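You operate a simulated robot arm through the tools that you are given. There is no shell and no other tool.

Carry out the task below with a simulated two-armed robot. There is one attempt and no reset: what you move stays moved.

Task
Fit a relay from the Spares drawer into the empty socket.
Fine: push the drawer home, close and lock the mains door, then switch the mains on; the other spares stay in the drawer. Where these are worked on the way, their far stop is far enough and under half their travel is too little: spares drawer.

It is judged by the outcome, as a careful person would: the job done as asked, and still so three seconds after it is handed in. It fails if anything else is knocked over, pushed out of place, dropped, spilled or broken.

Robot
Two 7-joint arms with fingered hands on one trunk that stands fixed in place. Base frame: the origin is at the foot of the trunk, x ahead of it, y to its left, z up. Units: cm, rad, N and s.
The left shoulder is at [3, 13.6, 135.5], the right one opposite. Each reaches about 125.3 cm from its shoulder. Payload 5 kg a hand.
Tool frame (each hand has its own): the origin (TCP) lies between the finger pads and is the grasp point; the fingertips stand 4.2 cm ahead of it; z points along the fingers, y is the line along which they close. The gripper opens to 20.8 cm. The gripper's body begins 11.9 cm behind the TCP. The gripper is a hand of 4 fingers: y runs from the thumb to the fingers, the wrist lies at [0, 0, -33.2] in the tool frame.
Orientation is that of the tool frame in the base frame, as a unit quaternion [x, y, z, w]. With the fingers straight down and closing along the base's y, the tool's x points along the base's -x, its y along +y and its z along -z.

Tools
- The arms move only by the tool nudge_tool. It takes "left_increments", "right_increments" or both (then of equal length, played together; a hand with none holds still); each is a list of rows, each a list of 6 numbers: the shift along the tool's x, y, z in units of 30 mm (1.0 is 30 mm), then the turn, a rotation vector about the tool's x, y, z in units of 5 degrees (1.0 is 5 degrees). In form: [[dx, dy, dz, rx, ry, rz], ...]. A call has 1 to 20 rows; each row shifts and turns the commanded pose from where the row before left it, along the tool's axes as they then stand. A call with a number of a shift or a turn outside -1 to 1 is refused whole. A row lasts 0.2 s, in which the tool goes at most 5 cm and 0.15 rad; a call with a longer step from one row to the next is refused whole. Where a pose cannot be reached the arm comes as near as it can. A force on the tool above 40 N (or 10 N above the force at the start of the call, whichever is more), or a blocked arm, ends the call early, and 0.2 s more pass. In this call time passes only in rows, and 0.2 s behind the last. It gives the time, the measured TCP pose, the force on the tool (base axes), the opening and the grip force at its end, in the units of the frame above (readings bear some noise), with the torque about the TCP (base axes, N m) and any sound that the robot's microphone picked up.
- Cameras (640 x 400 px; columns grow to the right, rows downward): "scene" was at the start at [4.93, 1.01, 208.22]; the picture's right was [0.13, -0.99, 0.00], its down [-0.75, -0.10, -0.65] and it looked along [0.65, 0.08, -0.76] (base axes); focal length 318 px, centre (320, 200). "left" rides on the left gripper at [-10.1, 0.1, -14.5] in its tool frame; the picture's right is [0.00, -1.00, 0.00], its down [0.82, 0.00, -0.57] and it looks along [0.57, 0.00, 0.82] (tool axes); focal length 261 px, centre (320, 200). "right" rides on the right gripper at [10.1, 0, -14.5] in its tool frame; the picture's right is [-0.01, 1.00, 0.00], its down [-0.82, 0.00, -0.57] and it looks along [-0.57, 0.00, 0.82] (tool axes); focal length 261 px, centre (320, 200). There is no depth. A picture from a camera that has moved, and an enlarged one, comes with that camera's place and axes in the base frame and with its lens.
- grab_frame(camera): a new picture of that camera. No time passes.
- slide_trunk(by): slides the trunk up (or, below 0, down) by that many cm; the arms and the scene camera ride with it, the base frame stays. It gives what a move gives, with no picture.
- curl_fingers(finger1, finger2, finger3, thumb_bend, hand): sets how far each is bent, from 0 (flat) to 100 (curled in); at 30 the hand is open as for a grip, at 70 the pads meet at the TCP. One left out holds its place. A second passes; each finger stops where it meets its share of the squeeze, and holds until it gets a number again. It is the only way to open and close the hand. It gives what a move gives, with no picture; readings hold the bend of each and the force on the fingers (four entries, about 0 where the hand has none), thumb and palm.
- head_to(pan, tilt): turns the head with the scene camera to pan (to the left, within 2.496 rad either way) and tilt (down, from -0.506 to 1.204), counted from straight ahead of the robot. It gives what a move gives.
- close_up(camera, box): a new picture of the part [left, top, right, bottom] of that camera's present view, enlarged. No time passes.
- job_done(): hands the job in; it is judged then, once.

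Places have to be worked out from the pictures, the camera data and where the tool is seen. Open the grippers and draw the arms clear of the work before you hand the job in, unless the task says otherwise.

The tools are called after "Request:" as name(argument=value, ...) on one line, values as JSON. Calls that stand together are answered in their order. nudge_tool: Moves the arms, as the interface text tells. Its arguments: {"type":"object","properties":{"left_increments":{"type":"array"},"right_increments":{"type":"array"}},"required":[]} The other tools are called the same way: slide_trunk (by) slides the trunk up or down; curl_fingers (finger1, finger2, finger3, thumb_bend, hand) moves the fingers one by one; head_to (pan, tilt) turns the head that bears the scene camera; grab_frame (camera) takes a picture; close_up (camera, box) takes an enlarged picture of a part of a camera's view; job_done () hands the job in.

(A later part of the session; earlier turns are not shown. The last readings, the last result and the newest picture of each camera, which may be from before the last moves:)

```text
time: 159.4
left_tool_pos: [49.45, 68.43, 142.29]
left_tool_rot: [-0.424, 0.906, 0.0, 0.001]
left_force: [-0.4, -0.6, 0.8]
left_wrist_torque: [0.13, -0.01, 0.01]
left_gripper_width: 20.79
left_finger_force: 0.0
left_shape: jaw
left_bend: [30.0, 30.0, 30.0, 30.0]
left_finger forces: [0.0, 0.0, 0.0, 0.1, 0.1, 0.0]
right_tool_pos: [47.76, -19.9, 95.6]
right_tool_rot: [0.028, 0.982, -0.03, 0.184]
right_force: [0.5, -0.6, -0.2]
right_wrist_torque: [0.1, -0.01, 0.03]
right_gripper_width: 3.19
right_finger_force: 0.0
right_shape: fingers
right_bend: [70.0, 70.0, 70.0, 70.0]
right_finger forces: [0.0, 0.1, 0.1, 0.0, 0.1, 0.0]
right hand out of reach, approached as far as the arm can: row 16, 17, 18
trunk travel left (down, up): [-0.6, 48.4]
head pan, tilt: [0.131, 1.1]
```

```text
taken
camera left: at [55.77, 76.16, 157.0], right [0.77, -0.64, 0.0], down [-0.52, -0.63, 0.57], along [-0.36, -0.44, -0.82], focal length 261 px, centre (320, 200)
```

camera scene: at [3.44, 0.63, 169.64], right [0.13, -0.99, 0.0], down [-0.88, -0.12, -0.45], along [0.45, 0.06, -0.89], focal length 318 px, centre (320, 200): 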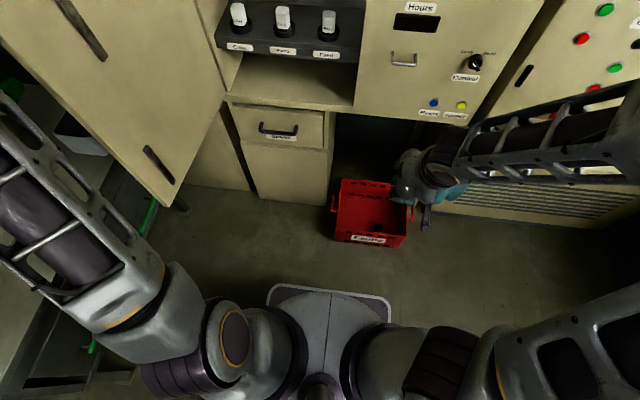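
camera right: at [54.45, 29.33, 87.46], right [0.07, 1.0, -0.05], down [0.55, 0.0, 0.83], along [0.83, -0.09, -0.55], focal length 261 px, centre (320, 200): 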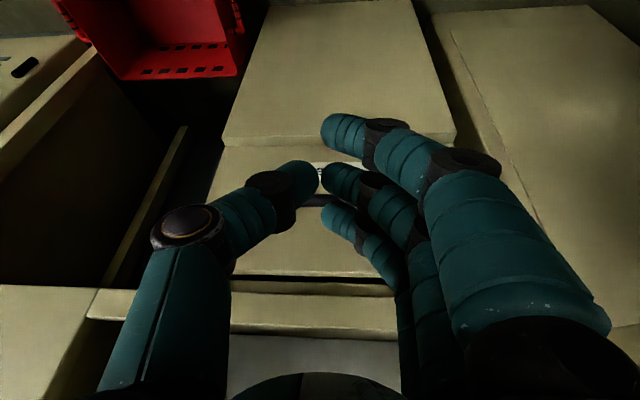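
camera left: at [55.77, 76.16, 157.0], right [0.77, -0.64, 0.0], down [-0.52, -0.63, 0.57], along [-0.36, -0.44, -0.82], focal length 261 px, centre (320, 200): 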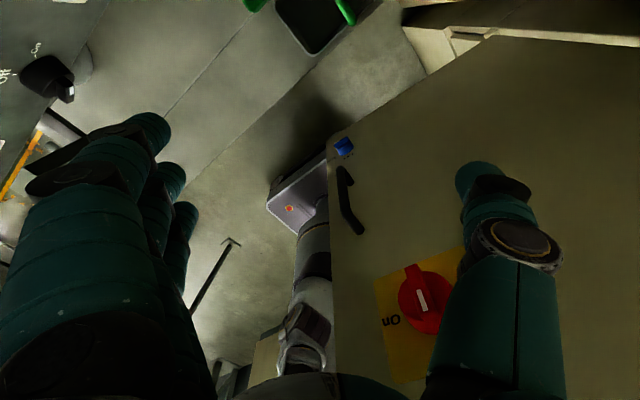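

The view is clear: three relays seated, drawer shut. From two heights I get: door outer face from hinge ≈[85.4, 47.3] to free edge ≈[40, 52.2]; red switch ≈[49.8, 52, 142], blue lock ≈[45.4, 55, 102], black handle between. I raise the trunk, close the left hand, and turn it to yaw 0 on the outer side of the door.

Request:
slide_trunk(by=20)

Request:
curl_fingers(hand="left", finger1=70, finger2=70, finger3=70, thumb_bend=70)

Request:
nudge_tool(left_increments=[[0, 0, 0, 0, 0, 1], [0, 0, 0, 0, 0, 1], [0, 0, 0, 0, 0, 1], [0, 0, 0, 0, 0, 1], [0, 0, 0, 0, 0, 1], [0, 0, 0, 0, 0, 1], [0, 0, 0, 0, 0, 1], [0, 0, 0, 0, 0, 1], [0, 0, 0, 0, 0, 1], [0, 0, 0, 0, 0, 1]])

Request:
head_to(pan=0.5, tilt=0.7)

Request:
grab_frame(camera="scene")

Request:
grab_frame(camera="left")

```text
time: 161.5
left_tool_pos: [49.39, 68.78, 162.19]
left_tool_rot: [-0.423, 0.906, 0.0, 0.0]
left_force: [-0.1, -0.4, 0.2]
left_wrist_torque: [0.02, 0.03, 0.03]
left_gripper_width: 20.79
left_finger_force: 0.0
left_shape: jaw
left_bend: [30.0, 30.0, 30.0, 30.0]
left_finger forces: [0.1, 0.0, 0.0, 0.0, 0.0, 0.1]
right_tool_pos: [47.76, -19.72, 115.61]
right_tool_rot: [0.028, 0.982, -0.032, 0.184]
right_force: [0.6, 0.2, 0.4]
right_wrist_torque: [-0.03, 0.01, -0.03]
right_gripper_width: 3.19
right_finger_force: 0.1
right_shape: fingers
right_bend: [70.0, 70.0, 70.0, 70.0]
right_finger forces: [0.0, 0.0, 0.0, 0.0, 0.0, 0.0]
trunk travel left (down, up): [-20.6, 28.4]
head pan, tilt: [0.131, 1.1]
```

```text
time: 162.5
left_tool_pos: [49.43, 68.58, 162.3]
left_tool_rot: [-0.423, 0.906, -0.001, 0.0]
left_force: [-0.2, 0.1, 0.5]
left_wrist_torque: [0.0, 0.0, -0.01]
left_gripper_width: 3.21
left_finger_force: 0.0
left_shape: fingers
left_bend: [70.0, 70.0, 70.0, 70.0]
left_finger forces: [0.0, 0.1, 0.0, 0.0, 0.0, 0.1]
right_tool_pos: [47.83, -19.8, 115.64]
right_tool_rot: [0.029, 0.982, -0.031, 0.184]
right_force: [0.0, 0.3, -0.4]
right_wrist_torque: [0.01, 0.0, 0.02]
right_gripper_width: 3.18
right_finger_force: 0.1
right_shape: fingers
right_bend: [70.0, 70.0, 70.0, 70.0]
right_finger forces: [0.1, 0.0, 0.1, 0.0, 0.0, 0.1]
trunk travel left (down, up): [-20.6, 28.4]
head pan, tilt: [0.131, 1.1]
```

```text
time: 164.7
left_tool_pos: [49.47, 68.63, 162.19]
left_tool_rot: [0.0, 1.0, 0.0, 0.0]
left_force: [-0.6, 0.4, -0.3]
left_wrist_torque: [0.0, 0.02, 0.0]
left_gripper_width: 3.23
left_finger_force: 0.0
left_shape: fingers
left_bend: [70.0, 70.0, 70.0, 70.0]
left_finger forces: [0.0, 0.0, 0.1, 0.1, 0.0, 0.0]
right_tool_pos: [47.92, -19.85, 115.61]
right_tool_rot: [0.029, 0.982, -0.032, 0.184]
right_force: [0.1, -0.4, 0.3]
right_wrist_torque: [0.03, 0.04, 0.02]
right_gripper_width: 3.19
right_finger_force: 0.1
right_shape: fingers
right_bend: [70.0, 70.0, 70.0, 70.0]
right_finger forces: [0.1, 0.0, 0.0, 0.0, 0.0, 0.0]
trunk travel left (down, up): [-20.6, 28.4]
head pan, tilt: [0.131, 1.1]
```

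```text
time: 165.6
left_tool_pos: [49.4, 68.59, 162.28]
left_tool_rot: [-0.001, 1.0, 0.0, 0.0]
left_force: [-0.2, 0.1, 0.2]
left_wrist_torque: [-0.02, 0.0, -0.01]
left_gripper_width: 3.2
left_finger_force: 0.0
left_shape: fingers
left_bend: [70.0, 70.0, 70.0, 70.0]
left_finger forces: [0.0, 0.1, 0.1, 0.0, 0.0, 0.0]
right_tool_pos: [47.77, -19.83, 115.67]
right_tool_rot: [0.029, 0.982, -0.032, 0.184]
right_force: [0.1, 0.2, -0.3]
right_wrist_torque: [0.04, -0.02, 0.01]
right_gripper_width: 3.21
right_finger_force: 0.2
right_shape: fingers
right_bend: [70.0, 70.0, 70.0, 70.0]
right_finger forces: [0.1, 0.0, 0.0, 0.0, 0.1, 0.0]
trunk travel left (down, up): [-20.6, 28.4]
head pan, tilt: [0.499, 0.7]
```

```text
taken
camera scene: at [4.7, 4.04, 192.63], right [0.48, -0.88, 0.0], down [-0.57, -0.31, -0.76], along [0.67, 0.37, -0.64], focal length 318 px, centre (320, 200)
```

scene: 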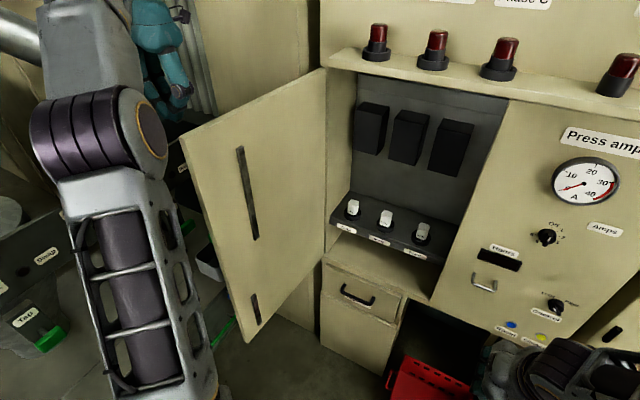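

```text
taken
camera left: at [59.49, 68.6, 176.89], right [0.01, -1.0, 0.0], down [-0.82, -0.01, 0.57], along [-0.57, 0.0, -0.82], focal length 261 px, centre (320, 200)
```

left: 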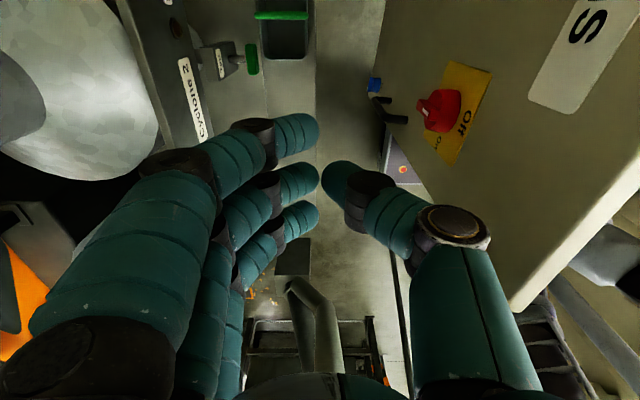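

Clear overview: the cabinet interior is in order. I now take the left hand (closed, fingers down) to the outer side of the door mid-way along it, palm edge facing the door.

Request:
nudge_tool(left_increments=[[-0.424, -0.07, 0.9, 0, 0, 0], [-0.424, -0.07, 0.9, 0, 0, 0], [-0.424, -0.07, 0.9, 0, 0, 0], [-0.424, -0.07, 0.9, 0, 0, 0], [-0.424, -0.07, 0.9, 0, 0, 0], [-0.424, -0.07, 0.9, 0, 0, 0], [-0.424, -0.07, 0.9, 0, 0, 0], [-0.424, -0.07, 0.9, 0, 0, 0], [-0.424, -0.07, 0.9, 0, 0, 0], [-0.424, -0.07, 0.9, 0, 0, 0], [-0.424, -0.07, 0.9, 0, 0, 0]])

Request:
grab_frame(camera="scene")

Request:
grab_frame(camera="left")

```text
time: 168.0
left_tool_pos: [63.55, 66.48, 132.37]
left_tool_rot: [0.0, 1.0, 0.001, -0.001]
left_force: [0.7, 0.1, -0.5]
left_wrist_torque: [-0.04, 0.1, 0.01]
left_gripper_width: 3.18
left_finger_force: 0.1
left_shape: fingers
left_bend: [70.0, 70.0, 70.0, 70.0]
left_finger forces: [0.0, 0.1, 0.0, 0.0, 0.0, 0.0]
right_tool_pos: [47.81, -19.74, 115.6]
right_tool_rot: [0.028, 0.982, -0.032, 0.184]
right_force: [-0.3, -0.1, -0.4]
right_wrist_torque: [0.01, 0.09, -0.02]
right_gripper_width: 3.17
right_finger_force: 0.0
right_shape: fingers
right_bend: [70.0, 70.0, 70.0, 70.0]
right_finger forces: [0.0, 0.0, 0.0, 0.0, 0.1, 0.0]
trunk travel left (down, up): [-20.6, 28.4]
head pan, tilt: [0.499, 0.7]
```

```text
taken
camera scene: at [4.9, 4.13, 192.62], right [0.48, -0.88, 0.0], down [-0.57, -0.31, -0.76], along [0.67, 0.37, -0.65], focal length 318 px, centre (320, 200)
```

scene: 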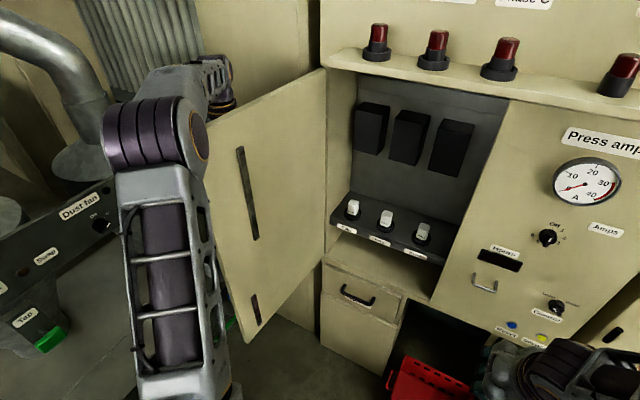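

```text
taken
camera left: at [73.57, 66.46, 146.87], right [0.01, -1.0, 0.0], down [-0.82, -0.01, 0.57], along [-0.57, 0.0, -0.82], focal length 261 px, centre (320, 200)
```

left: 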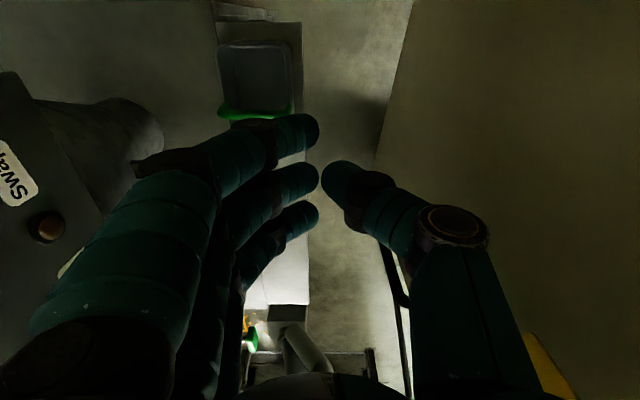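

The left hand is beside the door's outer face. I move it toward the door (−y) until it touches.

Request:
nudge_tool(left_increments=[[0, -0.8, 0, 0, 0, 0], [0, -0.8, 0, 0, 0, 0], [0, -0.4, 0, 0, 0, 0], [0, -0.3, 0, 0, 0, 0]])

Request:
grab_frame(camera="scene")

```text
time: 169.0
left_tool_pos: [63.54, 59.26, 132.42]
left_tool_rot: [-0.001, 1.0, 0.0, 0.0]
left_force: [0.2, 0.8, -0.5]
left_wrist_torque: [0.05, -0.02, 0.02]
left_gripper_width: 3.2
left_finger_force: 0.1
left_shape: fingers
left_bend: [70.0, 70.0, 70.0, 70.0]
left_finger forces: [0.0, 0.0, 0.0, 0.0, 0.0, 0.0]
right_tool_pos: [47.89, -19.88, 115.67]
right_tool_rot: [0.027, 0.982, -0.03, 0.184]
right_force: [0.8, 1.1, -0.6]
right_wrist_torque: [0.06, -0.03, 0.0]
right_gripper_width: 3.19
right_finger_force: 0.1
right_shape: fingers
right_bend: [70.0, 70.0, 70.0, 70.0]
right_finger forces: [0.1, 0.1, 0.0, 0.0, 0.0, 0.0]
trunk travel left (down, up): [-20.6, 28.4]
head pan, tilt: [0.499, 0.7]
```

```text
taken
camera scene: at [4.71, 3.98, 192.64], right [0.48, -0.88, 0.0], down [-0.57, -0.31, -0.76], along [0.67, 0.37, -0.64], focal length 318 px, centre (320, 200)
```

scene: 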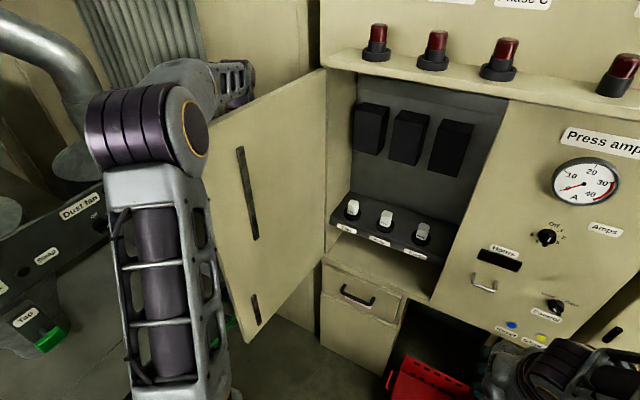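

Not yet touching noticeably. I start the closing arc (hand turning about the hinge together with the door), 4 rows first.

Request:
nudge_tool(left_increments=[[0.1, -0.5, 0, 0, 0, 0], [0.269, -0.652, 0, 0, 0, -1], [0.269, -0.652, 0, 0, 0, -1], [0.269, -0.652, 0, 0, 0, -1], [0.269, -0.652, 0, 0, 0, -1]])

Request:
grab_frame(camera="scene")

```text
time: 170.2
left_tool_pos: [60.82, 49.79, 132.56]
left_tool_rot: [-0.175, 0.985, 0.0, 0.0]
left_force: [-0.1, -0.4, 0.4]
left_wrist_torque: [0.04, -0.01, 0.01]
left_gripper_width: 3.18
left_finger_force: 0.1
left_shape: fingers
left_bend: [70.0, 70.0, 70.0, 70.0]
left_finger forces: [0.0, 0.0, 0.0, 0.0, 0.0, 0.0]
right_tool_pos: [47.83, -19.78, 115.68]
right_tool_rot: [0.028, 0.982, -0.031, 0.184]
right_force: [-0.2, -0.1, 1.0]
right_wrist_torque: [0.08, 0.01, 0.03]
right_gripper_width: 3.17
right_finger_force: 0.1
right_shape: fingers
right_bend: [70.0, 70.0, 70.0, 70.0]
right_finger forces: [0.0, 0.1, 0.0, 0.1, 0.1, 0.0]
trunk travel left (down, up): [-20.6, 28.4]
head pan, tilt: [0.499, 0.7]
```

```text
taken
camera scene: at [4.67, 3.92, 192.64], right [0.48, -0.88, 0.0], down [-0.57, -0.31, -0.77], along [0.67, 0.37, -0.64], focal length 318 px, centre (320, 200)
```

scene: 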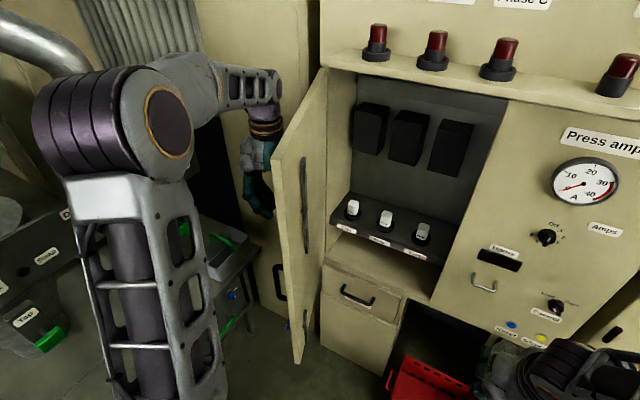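

The door is swinging closed with the hand. I continue the arc.

Request:
nudge_tool(left_increments=[[0.269, -0.652, 0, 0, 0, -1], [0.269, -0.652, 0, 0, 0, -1], [0.269, -0.652, 0, 0, 0, -1], [0.269, -0.652, 0, 0, 0, -1], [0.269, -0.652, 0, 0, 0, -1]])

Request:
grab_frame(camera="scene")

```text
time: 171.4
left_tool_pos: [62.34, 39.0, 132.63]
left_tool_rot: [-0.384, 0.923, 0.0, 0.001]
left_force: [1.2, -1.1, -0.2]
left_wrist_torque: [0.07, 0.02, 0.0]
left_gripper_width: 3.15
left_finger_force: 0.1
left_shape: fingers
left_bend: [70.0, 70.0, 70.0, 70.0]
left_finger forces: [0.0, 0.1, 0.0, 0.0, 0.0, 0.0]
right_tool_pos: [47.87, -19.85, 115.63]
right_tool_rot: [0.029, 0.982, -0.031, 0.184]
right_force: [0.0, -0.9, -0.5]
right_wrist_torque: [0.07, 0.03, 0.01]
right_gripper_width: 3.21
right_finger_force: 0.0
right_shape: fingers
right_bend: [70.0, 70.0, 70.0, 70.0]
right_finger forces: [0.1, 0.0, 0.1, 0.0, 0.1, 0.0]
trunk travel left (down, up): [-20.6, 28.4]
head pan, tilt: [0.499, 0.7]
```

```text
taken
camera scene: at [4.76, 3.88, 192.64], right [0.48, -0.88, 0.0], down [-0.57, -0.31, -0.76], along [0.67, 0.37, -0.64], focal length 318 px, centre (320, 200)
```

scene: 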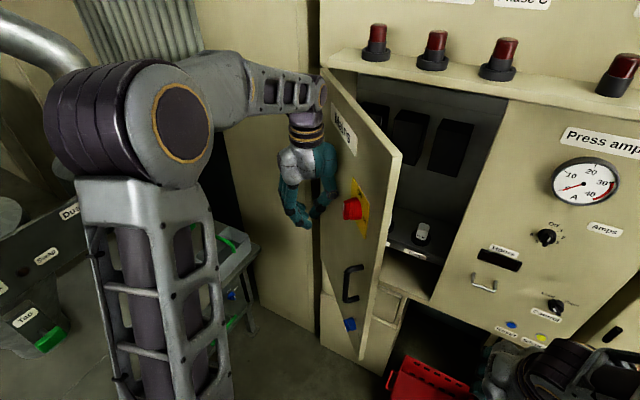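

Door past half-way, switch, handle and lock now visible. I continue.

Request:
nudge_tool(left_increments=[[0.269, -0.652, 0, 0, 0, -1], [0.269, -0.652, 0, 0, 0, -1], [0.269, -0.652, 0, 0, 0, -1], [0.269, -0.652, 0, 0, 0, -1]])

Request:
grab_frame(camera="scene")

```text
time: 172.4
left_tool_pos: [66.66, 31.88, 132.62]
left_tool_rot: [-0.538, 0.843, 0.0, 0.0]
left_force: [0.9, -0.5, -0.3]
left_wrist_torque: [0.07, 0.09, 0.03]
left_gripper_width: 3.19
left_finger_force: 0.0
left_shape: fingers
left_bend: [70.0, 70.0, 70.0, 70.0]
left_finger forces: [0.0, 0.0, 0.0, 0.0, 0.0, 0.1]
right_tool_pos: [47.97, -19.83, 115.59]
right_tool_rot: [0.028, 0.982, -0.031, 0.184]
right_force: [0.7, -0.5, -0.4]
right_wrist_torque: [0.09, 0.06, 0.02]
right_gripper_width: 3.17
right_finger_force: 0.1
right_shape: fingers
right_bend: [70.0, 70.0, 70.0, 70.0]
right_finger forces: [0.0, 0.0, 0.0, 0.0, 0.1, 0.0]
trunk travel left (down, up): [-20.6, 28.4]
head pan, tilt: [0.499, 0.7]
```

```text
taken
camera scene: at [4.85, 3.88, 192.63], right [0.48, -0.88, 0.0], down [-0.57, -0.31, -0.76], along [0.67, 0.37, -0.64], focal length 318 px, centre (320, 200)
```

scene: 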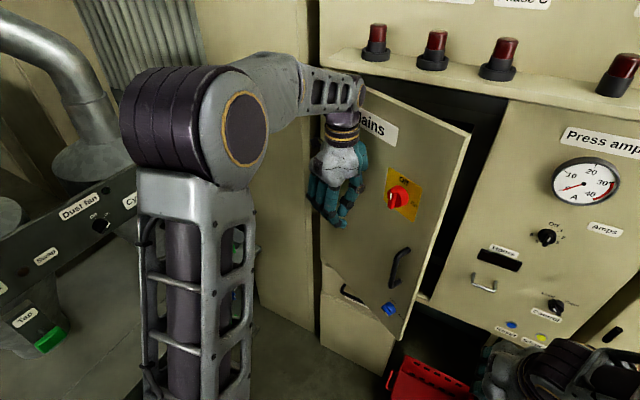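

Nearly shut. Three more rows, then I check.

Request:
nudge_tool(left_increments=[[0.269, -0.652, 0, 0, 0, -1], [0.269, -0.652, 0, 0, 0, -1], [0.269, -0.652, 0, 0, 0, -1]])

Request:
grab_frame(camera="scene")

```text
time: 173.2
left_tool_pos: [70.68, 28.12, 132.58]
left_tool_rot: [-0.644, 0.765, 0.0, -0.001]
left_force: [0.2, -0.8, -0.6]
left_wrist_torque: [-0.01, -0.02, -0.02]
left_gripper_width: 3.18
left_finger_force: 0.1
left_shape: fingers
left_bend: [70.0, 70.0, 70.0, 70.0]
left_finger forces: [0.0, 0.0, 0.1, 0.1, 0.0, 0.0]
right_tool_pos: [47.53, -19.67, 115.8]
right_tool_rot: [0.027, 0.982, -0.031, 0.185]
right_force: [-0.1, 0.4, -0.9]
right_wrist_torque: [0.02, 0.03, 0.02]
right_gripper_width: 3.18
right_finger_force: 0.0
right_shape: fingers
right_bend: [70.0, 70.0, 70.0, 70.0]
right_finger forces: [0.0, 0.1, 0.0, 0.0, 0.1, 0.0]
trunk travel left (down, up): [-20.6, 28.4]
head pan, tilt: [0.499, 0.7]
```

```text
taken
camera scene: at [4.18, 4.26, 192.61], right [0.48, -0.88, 0.0], down [-0.56, -0.31, -0.77], along [0.67, 0.37, -0.64], focal length 318 px, centre (320, 200)
```

scene: 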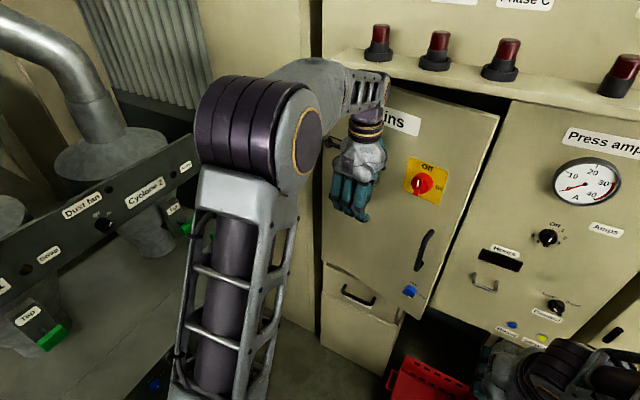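

Door is almost shut. To keep the wrist away from the lamp ledge, I back off slightly, lower the hand 12 cm, then press the door straight home.

Request:
nudge_tool(left_increments=[[0, 0.5, 0, 0, 0, 0], [0, 0, 1, 0, 0, 0], [0, 0, 1, 0, 0, 0], [0, 0, 1, 0, 0, 0], [0, 0, 1, 0, 0, 0], [0, -0.5, 0, 0, 0, 0], [0, -0.3, 0, 0, 0, -0.5], [0, -0.3, 0, 0, 0, -0.5]])

Request:
grab_frame(camera="scene")

```text
time: 175.0
left_tool_pos: [73.23, 27.6, 120.57]
left_tool_rot: [-0.676, 0.737, 0.0, -0.001]
left_force: [0.7, -0.6, -1.0]
left_wrist_torque: [0.0, 0.05, -0.02]
left_gripper_width: 3.17
left_finger_force: 0.1
left_shape: fingers
left_bend: [70.0, 70.0, 70.0, 70.0]
left_finger forces: [0.0, 0.0, 0.1, 0.0, 0.0, 0.0]
right_tool_pos: [47.87, -19.83, 115.72]
right_tool_rot: [0.029, 0.982, -0.032, 0.185]
right_force: [-0.3, -0.6, 0.9]
right_wrist_torque: [-0.01, 0.04, 0.01]
right_gripper_width: 3.2
right_finger_force: 0.0
right_shape: fingers
right_bend: [70.0, 70.0, 70.0, 70.0]
right_finger forces: [0.1, 0.1, 0.0, 0.1, 0.1, 0.0]
trunk travel left (down, up): [-20.6, 28.4]
head pan, tilt: [0.499, 0.7]
```

```text
taken
camera scene: at [4.8, 3.99, 192.63], right [0.48, -0.88, 0.0], down [-0.57, -0.31, -0.76], along [0.67, 0.37, -0.64], focal length 318 px, centre (320, 200)
```

scene: 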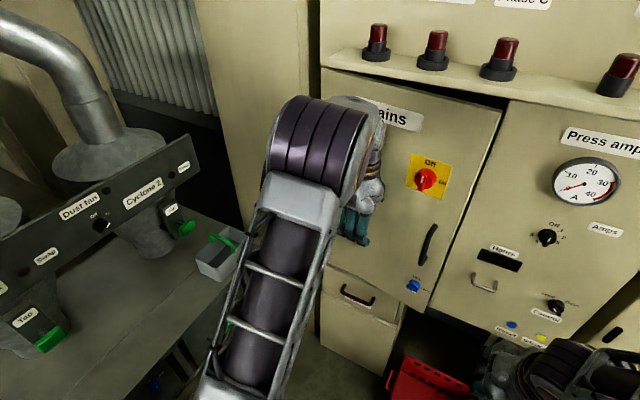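

A small gap remains. I push on in 0.6 cm steps until it stops.

Request:
nudge_tool(left_increments=[[0, -0.2, 0, 0, 0, 0], [0, -0.2, 0, 0, 0, 0], [0, -0.2, 0, 0, 0, 0], [0, -0.2, 0, 0, 0, 0], [0, -0.2, 0, 0, 0, 0]])

Request:
grab_frame(camera="scene")

```text
time: 176.2
left_tool_pos: [75.97, 27.36, 120.64]
left_tool_rot: [-0.676, 0.737, 0.0, -0.001]
left_force: [-0.1, -0.2, 0.4]
left_wrist_torque: [-0.01, 0.01, 0.02]
left_gripper_width: 3.15
left_finger_force: 0.1
left_shape: fingers
left_bend: [70.0, 70.0, 70.0, 70.0]
left_finger forces: [0.1, 0.1, 0.1, 0.1, 0.0, 0.0]
right_tool_pos: [47.84, -19.86, 115.68]
right_tool_rot: [0.029, 0.982, -0.032, 0.184]
right_force: [0.9, -1.1, -0.5]
right_wrist_torque: [-0.01, 0.03, 0.0]
right_gripper_width: 3.16
right_finger_force: 0.1
right_shape: fingers
right_bend: [70.0, 70.0, 70.0, 70.0]
right_finger forces: [0.0, 0.1, 0.0, 0.0, 0.0, 0.0]
trunk travel left (down, up): [-20.6, 28.4]
head pan, tilt: [0.499, 0.7]
```

```text
taken
camera scene: at [4.73, 4.03, 192.63], right [0.48, -0.88, 0.0], down [-0.57, -0.31, -0.76], along [0.67, 0.37, -0.64], focal length 318 px, centre (320, 200)
```

scene: 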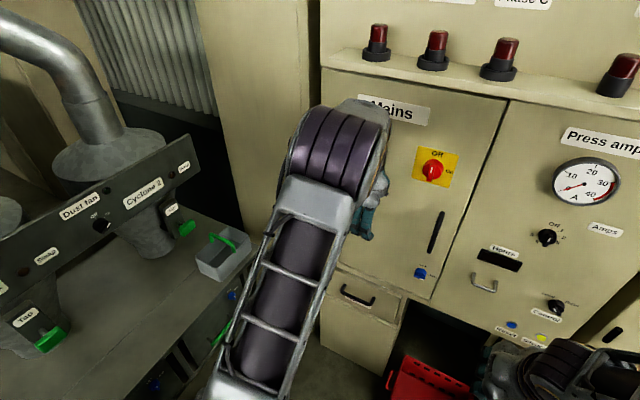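

It looks almost flush. I press a little more to feel the stop.

Request:
nudge_tool(left_increments=[[0, -0.2, 0, 0, 0, 0], [0, -0.2, 0, 0, 0, 0], [0, -0.2, 0, 0, 0, 0]])

Request:
close_up(camera="scene", box=[310, 40, 550, 190])

Request:
close_up(camera="scene", box=[310, 180, 550, 330])

```text
time: 177.2
left_tool_pos: [77.05, 27.25, 120.63]
left_tool_rot: [-0.677, 0.736, 0.004, -0.004]
left_force: [-35.3, 2.9, 10.7]
left_wrist_torque: [-0.18, -2.37, 0.03]
left_gripper_width: 2.76
left_finger_force: 17.9
left_shape: fingers
left_bend: [70.0, 69.0, 70.0, 70.0]
left_finger forces: [0.1, 0.0, 0.1, 0.0, 35.8, 0.0]
right_tool_pos: [47.66, -19.89, 115.78]
right_tool_rot: [0.029, 0.982, -0.031, 0.186]
right_force: [0.5, 0.3, 0.8]
right_wrist_torque: [0.01, 0.04, 0.0]
right_gripper_width: 3.15
right_finger_force: 0.0
right_shape: fingers
right_bend: [70.0, 70.0, 70.0, 70.0]
right_finger forces: [0.0, 0.0, 0.0, 0.0, 0.1, 0.0]
trunk travel left (down, up): [-20.6, 28.4]
head pan, tilt: [0.499, 0.7]
stopped in row 3 (left hand): the force on the tool passed its limit at 42 N (the readings are from after the stop); the commanded pose is now the measured one
```

```text
2.67 times, centred on (430, 115) of scene
camera zoom: at [4.16, 4.01, 192.66], right [0.48, -0.88, 0.0], down [-0.56, -0.31, -0.77], along [0.67, 0.37, -0.64], focal length 847 px, centre (27, 427)
```

zoom: 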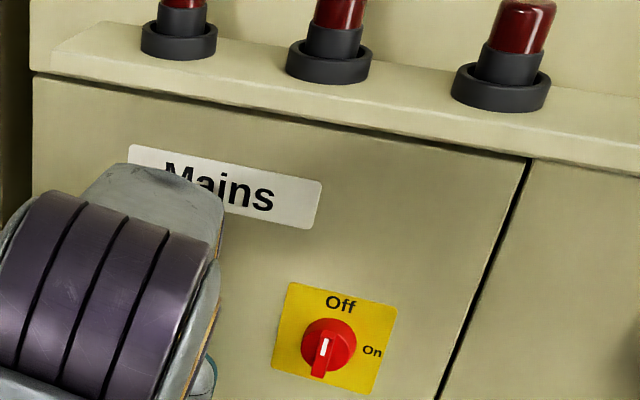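

```text
2.67 times, centred on (430, 255) of scene
camera zoom: at [4.16, 4.01, 192.66], right [0.48, -0.88, 0.0], down [-0.56, -0.31, -0.77], along [0.67, 0.37, -0.64], focal length 847 px, centre (27, 53)
```

zoom: 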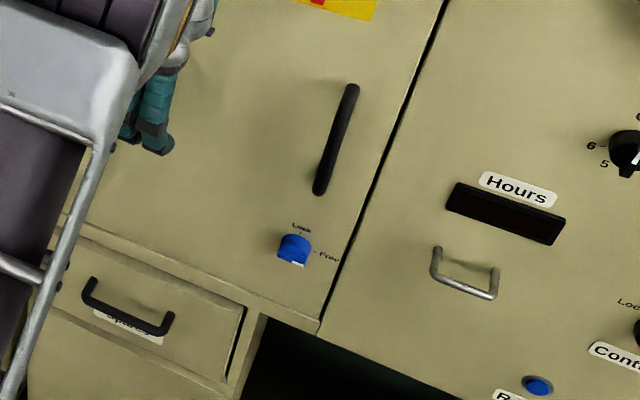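

The door is fully shut (solid stop, flush seams). The blue lock shows "Lock" above and "Free" to the right; the red switch shows "Off" above and "On" to the right. I withdraw the left hand.

Request:
nudge_tool(left_increments=[[0, 0.5, 0, 0, 0, 0], [0, 1, 0, 0, 0, 0], [0, 1, 0, 0, 0, 0], [0, 1, 0, 0, 0, 0], [0, 1, 0, 0, 0, 0], [0, 1, 0, 0, 0, 0], [-0.5, 0.8, 0, 0, 0, 0], [-1, 0.5, 0, 0, 0, 0], [-1, 0.3, 0, 0, 0, 0], [-1, 0, 0, 0, 0, 0], [-1, 0, 0, 0, 0, 0], [-1, 0, 0, 0, 0, 0], [-1, 0, 0, 0, 0, 0], [-1, 0, 0, 0, 0, 0]])

Request:
head_to(pan=0.1, tilt=0.7)

Request:
grab_frame(camera="scene")

Request:
close_up(camera="scene", box=[240, 200, 336, 260])

```text
time: 180.2
left_tool_pos: [58.03, 51.63, 120.61]
left_tool_rot: [-0.676, 0.737, 0.003, -0.004]
left_force: [-0.1, 0.4, -0.1]
left_wrist_torque: [-0.03, 0.05, 0.0]
left_gripper_width: 3.14
left_finger_force: 0.1
left_shape: fingers
left_bend: [70.0, 70.0, 70.0, 70.0]
left_finger forces: [0.0, 0.1, 0.0, 0.0, 0.0, 0.1]
right_tool_pos: [48.08, -19.65, 115.73]
right_tool_rot: [0.029, 0.982, -0.031, 0.184]
right_force: [-0.2, 0.1, 0.2]
right_wrist_torque: [-0.01, -0.02, -0.03]
right_gripper_width: 3.17
right_finger_force: 0.1
right_shape: fingers
right_bend: [70.0, 70.0, 70.0, 70.0]
right_finger forces: [0.0, 0.0, 0.1, 0.0, 0.0, 0.1]
trunk travel left (down, up): [-20.6, 28.4]
head pan, tilt: [0.499, 0.7]
```

```text
time: 181.1
left_tool_pos: [57.89, 51.47, 120.69]
left_tool_rot: [-0.676, 0.737, 0.003, -0.003]
left_force: [0.2, 0.1, 0.3]
left_wrist_torque: [-0.01, 0.02, -0.03]
left_gripper_width: 3.15
left_finger_force: 0.0
left_shape: fingers
left_bend: [70.0, 70.0, 70.0, 70.0]
left_finger forces: [0.0, 0.1, 0.0, 0.0, 0.0, 0.0]
right_tool_pos: [47.89, -19.69, 115.75]
right_tool_rot: [0.028, 0.982, -0.031, 0.184]
right_force: [0.3, 1.1, -1.5]
right_wrist_torque: [-0.02, 0.03, 0.0]
right_gripper_width: 3.19
right_finger_force: 0.0
right_shape: fingers
right_bend: [70.0, 70.0, 70.0, 70.0]
right_finger forces: [0.1, 0.0, 0.0, 0.0, 0.0, 0.1]
trunk travel left (down, up): [-20.6, 28.4]
head pan, tilt: [0.099, 0.7]
```

```text
taken
camera scene: at [5.7, 0.87, 192.63], right [0.1, -0.99, 0.0], down [-0.64, -0.06, -0.76], along [0.76, 0.08, -0.64], focal length 318 px, centre (320, 200)
```

scene: 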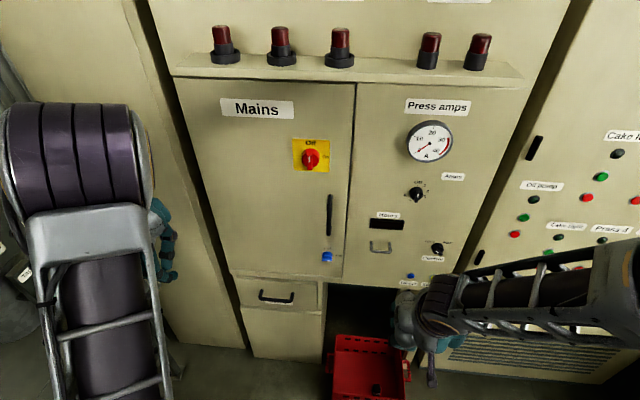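

```text
6.67 times, centred on (288, 230) of scene
camera zoom: at [5.7, 0.87, 192.63], right [0.1, -0.99, 0.0], down [-0.64, -0.06, -0.76], along [0.76, 0.08, -0.64], focal length 2117 px, centre (533, 0)
```

zoom: 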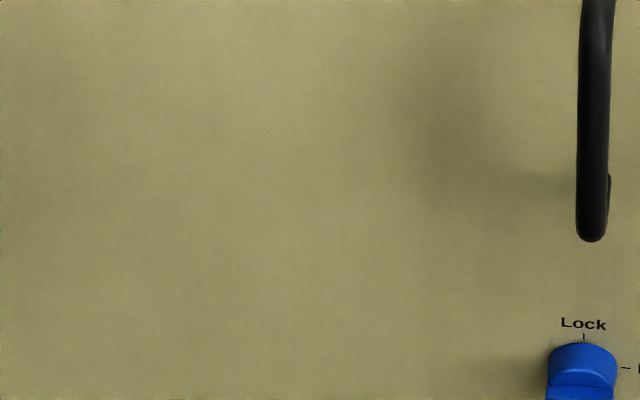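

Door, drawer and panel look right. I zoom in on the lock and the mains switch.

Request:
close_up(camera="scene", box=[296, 232, 360, 272])

Request:
close_up(camera="scene", box=[280, 132, 344, 172])

```text
10.00 times, centred on (328, 252) of scene
camera zoom: at [5.7, 0.87, 192.63], right [0.1, -0.99, 0.0], down [-0.64, -0.06, -0.76], along [0.76, 0.08, -0.64], focal length 3175 px, centre (240, -320)
```

zoom: 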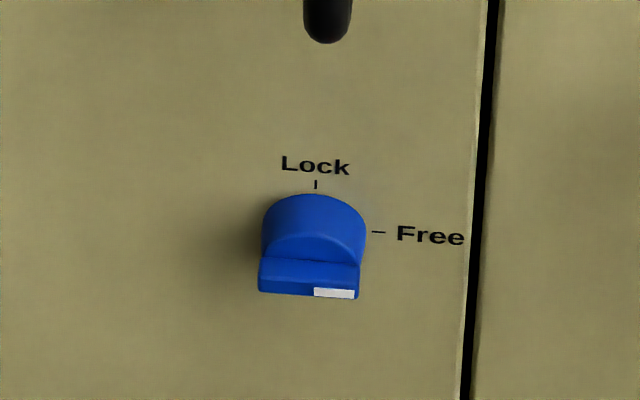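

```text
10.00 times, centred on (312, 152) of scene
camera zoom: at [5.7, 0.87, 192.63], right [0.1, -0.99, 0.0], down [-0.64, -0.06, -0.76], along [0.76, 0.08, -0.64], focal length 3175 px, centre (400, 680)
```

zoom: 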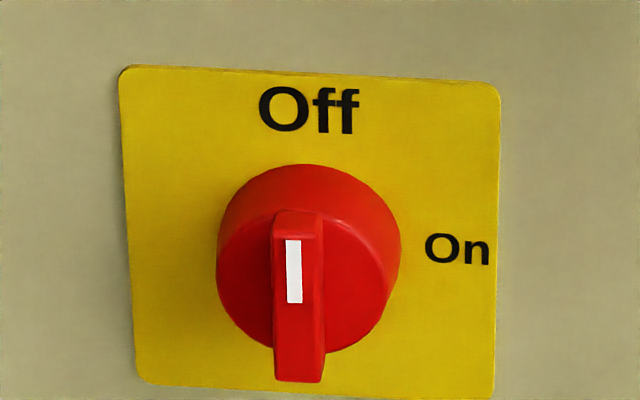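

Lock: bar horizontal, white mark at "Free" (right) → needs a quarter turn up to "Lock". Mains: bar vertical at "Off" → quarter turn right to "On". Estimated axes: lock [85.4, 6.0, 97.6] (bar front x≈83.3), mains [85.3, 11.6, 142.2] (bar front x≈81.8). I bring the right hand in front and start pointing it forward.

Request:
nudge_tool(right_increments=[[-0.2, 0.879, 0.48, 0, 0, 0], [-0.2, 0.879, 0.48, 0, 0, 0], [-0.2, 0.879, 0.48, 0, 0, 0], [-0.2, 0.879, 0.48, 0, 0, 0], [-0.2, 0.879, 0.48, 0, 0, 0], [-0.2, 0.879, 0.48, 0, 0, 0], [-0.2, 0.879, 0.48, 0, 0, 0], [-0.2, 0.879, 0.48, 0, 0, 0], [0, 0, 0, 0, -1, 0], [0, 0, 0, 0, -1, 0], [0, 0, 0, 0, -1, 0], [0, 0, 0, 0, -1, 0], [0, 0, 0, 0, -1, 0]])

Request:
grab_frame(camera="scene")

Request:
grab_frame(camera="right")

```text
time: 183.7
left_tool_pos: [57.93, 51.96, 121.04]
left_tool_rot: [-0.681, 0.732, 0.0, -0.001]
left_force: [2.1, -1.3, -1.1]
left_wrist_torque: [0.22, 0.24, 0.01]
left_gripper_width: 3.17
left_finger_force: 0.0
left_shape: fingers
left_bend: [70.0, 70.0, 70.0, 70.0]
left_finger forces: [0.1, 0.1, 0.0, 0.0, 0.1, 0.0]
right_tool_pos: [59.98, 1.43, 110.24]
right_tool_rot: [0.098, 0.932, 0.053, 0.346]
right_force: [1.4, -1.3, 0.1]
right_wrist_torque: [0.08, 0.08, 0.11]
right_gripper_width: 3.15
right_finger_force: 0.2
right_shape: fingers
right_bend: [70.0, 70.0, 70.0, 70.0]
right_finger forces: [0.0, 0.0, 0.0, 0.1, 0.0, 0.0]
trunk travel left (down, up): [-20.6, 28.4]
head pan, tilt: [0.099, 0.7]
stopped in row 13 (right hand): the arm was blocked; the commanded pose is now the measured one
```

```text
taken
camera scene: at [6.07, 0.46, 192.62], right [0.1, -1.0, 0.0], down [-0.64, -0.06, -0.76], along [0.76, 0.08, -0.65], focal length 318 px, centre (320, 200)
```

scene: 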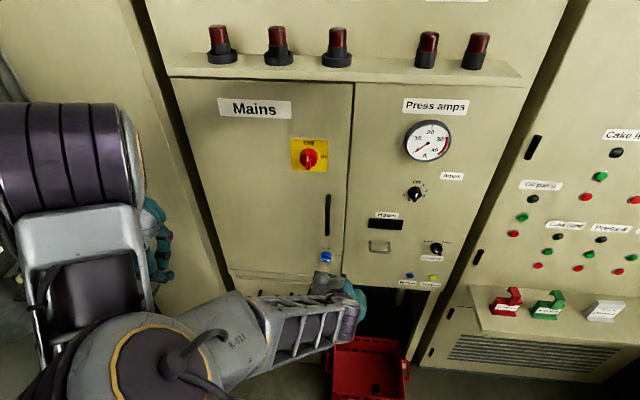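

```text
taken
camera right: at [43.02, 3.1, 114.91], right [0.15, 0.97, 0.17], down [0.23, -0.2, 0.95], along [0.96, -0.1, -0.26], focal length 261 px, centre (320, 200)
```

right: 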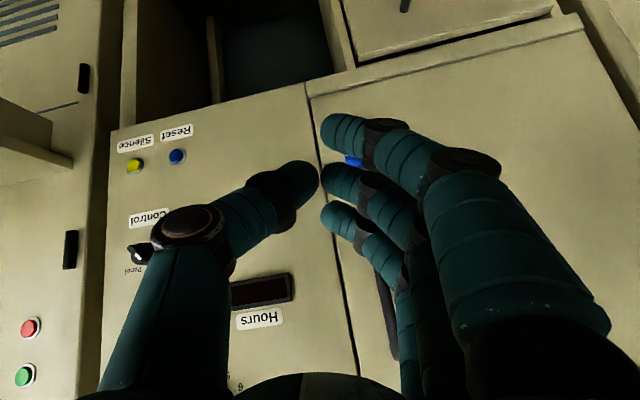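

The right elbow swung left again and met the left arm. I undo the tilt, and will instead roll the hand first (that kept the elbow to the right when I worked the drawer handle).

Request:
nudge_tool(right_increments=[[0, 0, 0, 0, 1, 0], [0, 0, 0, 0, 1, 0], [0, 0, 0, 0, 1, 0], [0, 0, 0, 0, 1, 0]])

Request:
grab_frame(camera="scene")

```text
time: 184.7
left_tool_pos: [57.5, 52.4, 121.02]
left_tool_rot: [-0.683, 0.731, -0.001, -0.001]
left_force: [-3.0, 4.6, 0.8]
left_wrist_torque: [-0.63, -0.45, 0.02]
left_gripper_width: 3.15
left_finger_force: 0.1
left_shape: fingers
left_bend: [70.0, 70.0, 70.0, 70.0]
left_finger forces: [0.1, 0.0, 0.0, 0.0, 0.0, 0.0]
right_tool_pos: [59.89, 1.32, 110.32]
right_tool_rot: [0.088, 0.978, 0.065, 0.179]
right_force: [0.8, -9.2, -5.3]
right_wrist_torque: [1.14, -0.12, 0.43]
right_gripper_width: 3.14
right_finger_force: 0.1
right_shape: fingers
right_bend: [70.0, 70.0, 70.0, 70.0]
right_finger forces: [0.1, 0.0, 0.0, 0.0, 0.1, 0.0]
trunk travel left (down, up): [-20.6, 28.4]
head pan, tilt: [0.099, 0.7]
```

```text
taken
camera scene: at [5.73, 0.8, 192.62], right [0.1, -0.99, 0.0], down [-0.64, -0.06, -0.76], along [0.76, 0.08, -0.64], focal length 318 px, centre (320, 200)
```

scene: 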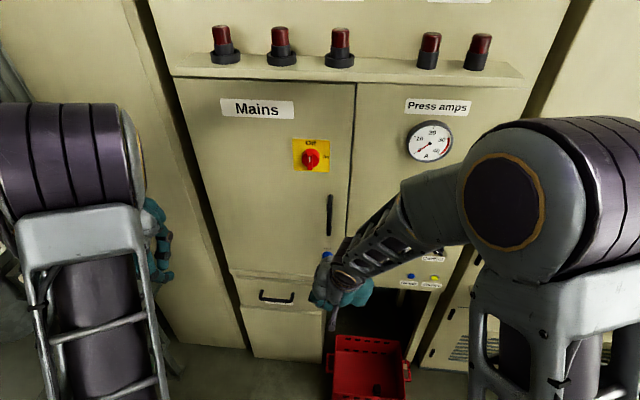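

The elbow is back on the right. I now roll the hand (+z) in stages at this small tilt, checking the elbow.

Request:
nudge_tool(right_increments=[[0, 0, 0, 0, 0, 1], [0, 0, 0, 0, 0, 1], [0, 0, 0, 0, 0, 1], [0, 0, 0, 0, 0, 1], [0, 0, 0, 0, 0, 1], [0, 0, 0, 0, 0, 1]])

Request:
grab_frame(camera="scene")

```text
time: 186.1
left_tool_pos: [57.51, 52.18, 120.95]
left_tool_rot: [-0.682, 0.732, -0.001, -0.002]
left_force: [0.6, 0.3, -0.1]
left_wrist_torque: [-0.03, -0.01, 0.01]
left_gripper_width: 3.17
left_finger_force: 0.0
left_shape: fingers
left_bend: [70.0, 70.0, 70.0, 70.0]
left_finger forces: [0.1, 0.0, 0.0, 0.1, 0.1, 0.0]
right_tool_pos: [59.81, 1.69, 110.59]
right_tool_rot: [0.337, 0.921, 0.113, 0.157]
right_force: [-0.6, 0.2, -0.4]
right_wrist_torque: [-0.02, 0.0, 0.01]
right_gripper_width: 3.16
right_finger_force: 0.1
right_shape: fingers
right_bend: [70.0, 70.0, 70.0, 70.0]
right_finger forces: [0.1, 0.0, 0.0, 0.1, 0.0, 0.0]
trunk travel left (down, up): [-20.6, 28.4]
head pan, tilt: [0.099, 0.7]
```

```text
taken
camera scene: at [5.69, 0.85, 192.64], right [0.1, -1.0, 0.0], down [-0.64, -0.06, -0.76], along [0.76, 0.08, -0.64], focal length 318 px, centre (320, 200)
```

scene: 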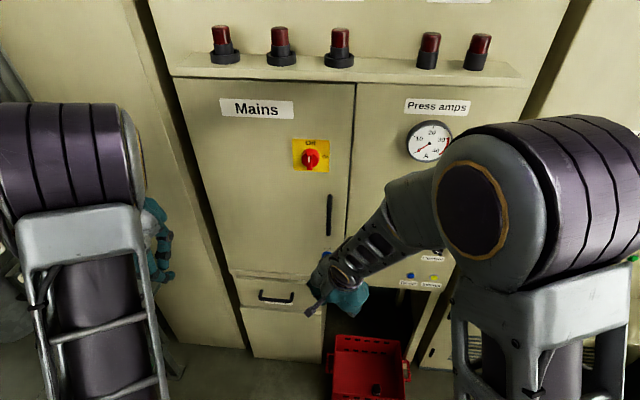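

Elbow stays right. I continue the roll.

Request:
nudge_tool(right_increments=[[0, 0, 0, 0, 0, 1], [0, 0, 0, 0, 0, 1], [0, 0, 0, 0, 0, 1], [0, 0, 0, 0, 0, 1], [0, 0, 0, 0, 0, 1], [0, 0, 0, 0, 0, 1], [0, 0, 0, 0, 0, 1], [0, 0, 0, 0, 0, 1], [0, 0, 0, 0, 0, 1], [0, 0, 0, 0, 0, 1]])

Request:
grab_frame(camera="scene")

```text
time: 188.3
left_tool_pos: [57.7, 52.22, 121.05]
left_tool_rot: [-0.682, 0.732, -0.001, -0.002]
left_force: [-0.7, 0.7, 0.3]
left_wrist_torque: [0.03, -0.04, 0.02]
left_gripper_width: 3.16
left_finger_force: 0.0
left_shape: fingers
left_bend: [70.0, 70.0, 70.0, 70.0]
left_finger forces: [0.1, 0.0, 0.0, 0.0, 0.0, 0.0]
right_tool_pos: [59.76, 1.63, 110.43]
right_tool_rot: [0.696, 0.692, 0.168, 0.094]
right_force: [0.8, -0.8, -0.6]
right_wrist_torque: [-0.04, -0.01, 0.03]
right_gripper_width: 3.15
right_finger_force: 0.0
right_shape: fingers
right_bend: [70.0, 70.0, 70.0, 70.0]
right_finger forces: [0.0, 0.0, 0.1, 0.0, 0.1, 0.1]
trunk travel left (down, up): [-20.6, 28.4]
head pan, tilt: [0.099, 0.7]
```

```text
taken
camera scene: at [5.68, 0.83, 192.64], right [0.1, -1.0, 0.0], down [-0.64, -0.06, -0.76], along [0.76, 0.08, -0.64], focal length 318 px, centre (320, 200)
```

scene: 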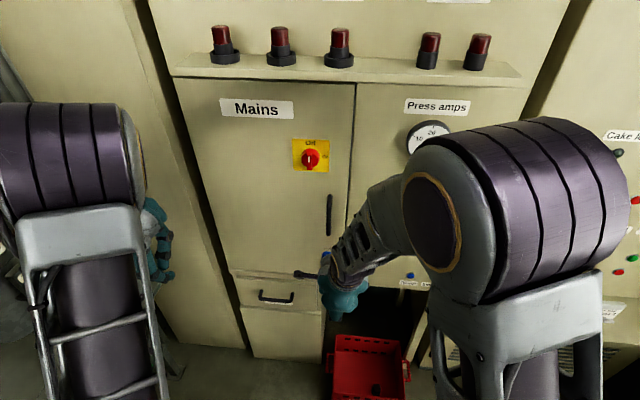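

Now rolled ~90°. I pitch the hand up toward horizontal in stages.

Request:
nudge_tool(right_increments=[[0, 0, 0, -1, 0, 0], [0, 0, 0, -1, 0, 0], [0, 0, 0, -1, 0, 0], [0, 0, 0, -1, 0, 0], [0, 0, 0, -1, 0, 0]])

Request:
grab_frame(camera="scene")

```text
time: 189.5
left_tool_pos: [57.58, 52.27, 120.85]
left_tool_rot: [-0.682, 0.732, -0.002, -0.002]
left_force: [0.1, 0.9, -0.6]
left_wrist_torque: [-0.03, 0.0, 0.0]
left_gripper_width: 3.17
left_finger_force: 0.1
left_shape: fingers
left_bend: [70.0, 70.0, 70.0, 70.0]
left_finger forces: [0.1, 0.0, 0.0, 0.0, 0.1, 0.0]
right_tool_pos: [59.81, 1.59, 110.56]
right_tool_rot: [0.657, 0.641, 0.313, 0.243]
right_force: [0.0, 0.7, 0.7]
right_wrist_torque: [-0.05, 0.01, -0.02]
right_gripper_width: 3.16
right_finger_force: 0.0
right_shape: fingers
right_bend: [70.0, 70.0, 70.0, 70.0]
right_finger forces: [0.0, 0.1, 0.1, 0.0, 0.1, 0.0]
trunk travel left (down, up): [-20.6, 28.4]
head pan, tilt: [0.099, 0.7]
```

```text
taken
camera scene: at [5.7, 0.9, 192.63], right [0.1, -1.0, 0.0], down [-0.64, -0.06, -0.76], along [0.76, 0.08, -0.64], focal length 318 px, centre (320, 200)
```

scene: 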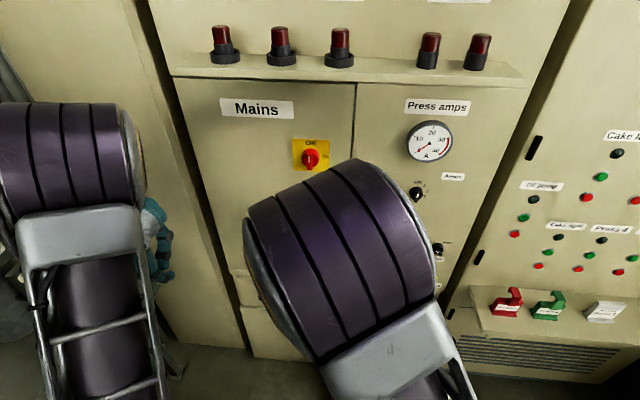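

The elbow is centred now; extending the hand forward and down a bit will unfold the arm before pitching further.

Request:
nudge_tool(right_increments=[[0.034, 0.07, 0.856, 0, 0, 0], [0.034, 0.07, 0.856, 0, 0, 0], [0.034, 0.07, 0.856, 0, 0, 0], [0.034, 0.07, 0.856, 0, 0, 0], [0.034, 0.07, 0.856, 0, 0, 0]])

Request:
grab_frame(camera="scene")

Request:
grab_frame(camera="right")

```text
time: 190.7
left_tool_pos: [57.77, 52.24, 120.99]
left_tool_rot: [-0.681, 0.732, -0.001, -0.001]
left_force: [0.6, -0.7, -1.0]
left_wrist_torque: [-0.01, 0.1, 0.0]
left_gripper_width: 3.15
left_finger_force: 0.1
left_shape: fingers
left_bend: [70.0, 70.0, 70.0, 70.0]
left_finger forces: [0.1, 0.0, 0.1, 0.0, 0.0, 0.0]
right_tool_pos: [69.94, 3.15, 102.29]
right_tool_rot: [0.658, 0.641, 0.312, 0.242]
right_force: [0.4, 0.8, -0.7]
right_wrist_torque: [-0.01, 0.05, -0.02]
right_gripper_width: 3.16
right_finger_force: 0.1
right_shape: fingers
right_bend: [70.0, 70.0, 70.0, 70.0]
right_finger forces: [0.0, 0.1, 0.0, 0.1, 0.0, 0.1]
trunk travel left (down, up): [-20.6, 28.4]
head pan, tilt: [0.099, 0.7]
```

```text
taken
camera scene: at [5.85, 0.84, 192.62], right [0.1, -1.0, 0.0], down [-0.64, -0.06, -0.76], along [0.76, 0.08, -0.65], focal length 318 px, centre (320, 200)
```

scene: 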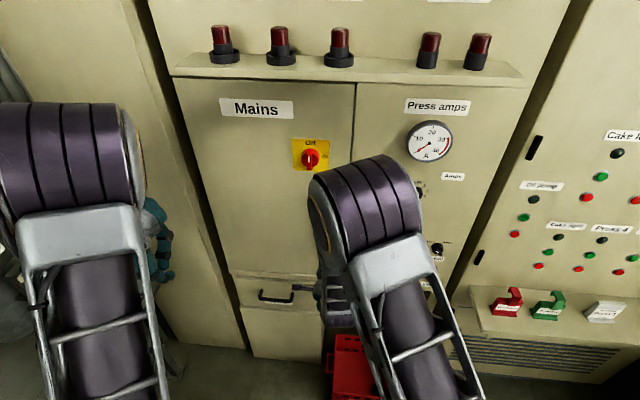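

```text
taken
camera right: at [59.36, 12.01, 113.36], right [0.69, -0.07, 0.72], down [-0.4, -0.86, 0.31], along [0.6, -0.5, -0.62], focal length 261 px, centre (320, 200)
```

right: 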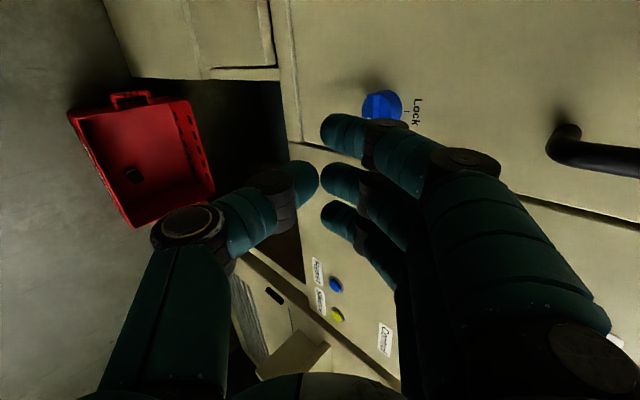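

The arm unfolds nicely, elbow on the right. I pitch further up while creeping forward.

Request:
nudge_tool(right_increments=[[0, 0.227, 0.243, -1, 0, 0], [0, 0.205, 0.263, -1, 0, 0], [0, 0.18, 0.28, -1, 0, 0], [0, 0.156, 0.294, -1, 0, 0]])

Request:
grab_frame(camera="scene")

Request:
grab_frame(camera="right")

```text
time: 191.7
left_tool_pos: [57.8, 52.25, 120.86]
left_tool_rot: [-0.682, 0.732, -0.002, -0.002]
left_force: [-0.2, -0.2, -0.3]
left_wrist_torque: [0.01, 0.03, 0.0]
left_gripper_width: 3.17
left_finger_force: 0.0
left_shape: fingers
left_bend: [70.0, 70.0, 70.0, 70.0]
left_finger forces: [0.1, 0.1, 0.0, 0.1, 0.1, 0.0]
right_tool_pos: [73.78, 3.27, 102.37]
right_tool_rot: [0.605, 0.576, 0.42, 0.354]
right_force: [0.3, -0.1, 0.3]
right_wrist_torque: [0.01, 0.06, -0.02]
right_gripper_width: 3.17
right_finger_force: 0.1
right_shape: fingers
right_bend: [70.0, 70.0, 70.0, 70.0]
right_finger forces: [0.0, 0.0, 0.1, 0.0, 0.1, 0.1]
trunk travel left (down, up): [-20.6, 28.4]
head pan, tilt: [0.099, 0.7]
```

```text
taken
camera scene: at [5.81, 0.87, 192.62], right [0.1, -1.0, 0.0], down [-0.64, -0.06, -0.76], along [0.76, 0.08, -0.64], focal length 318 px, centre (320, 200)
```

scene: 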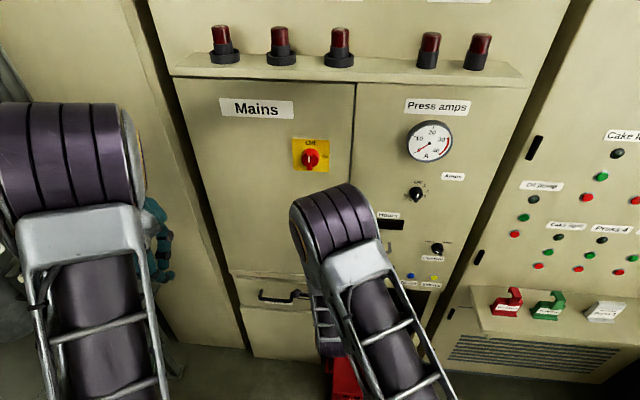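

```text
taken
camera right: at [60.44, 12.45, 109.1], right [0.4, -0.09, 0.91], down [-0.51, -0.85, 0.14], along [0.76, -0.52, -0.39], focal length 261 px, centre (320, 200)
```

right: 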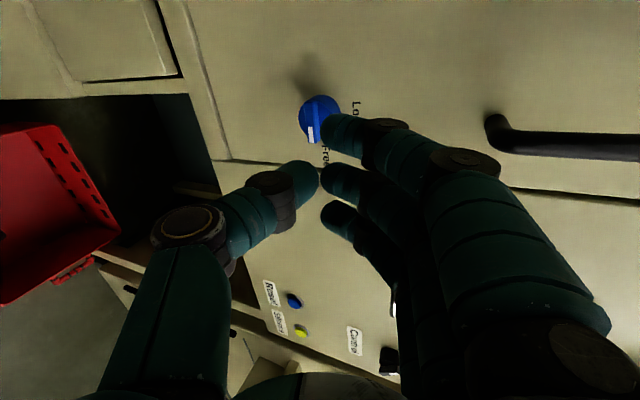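

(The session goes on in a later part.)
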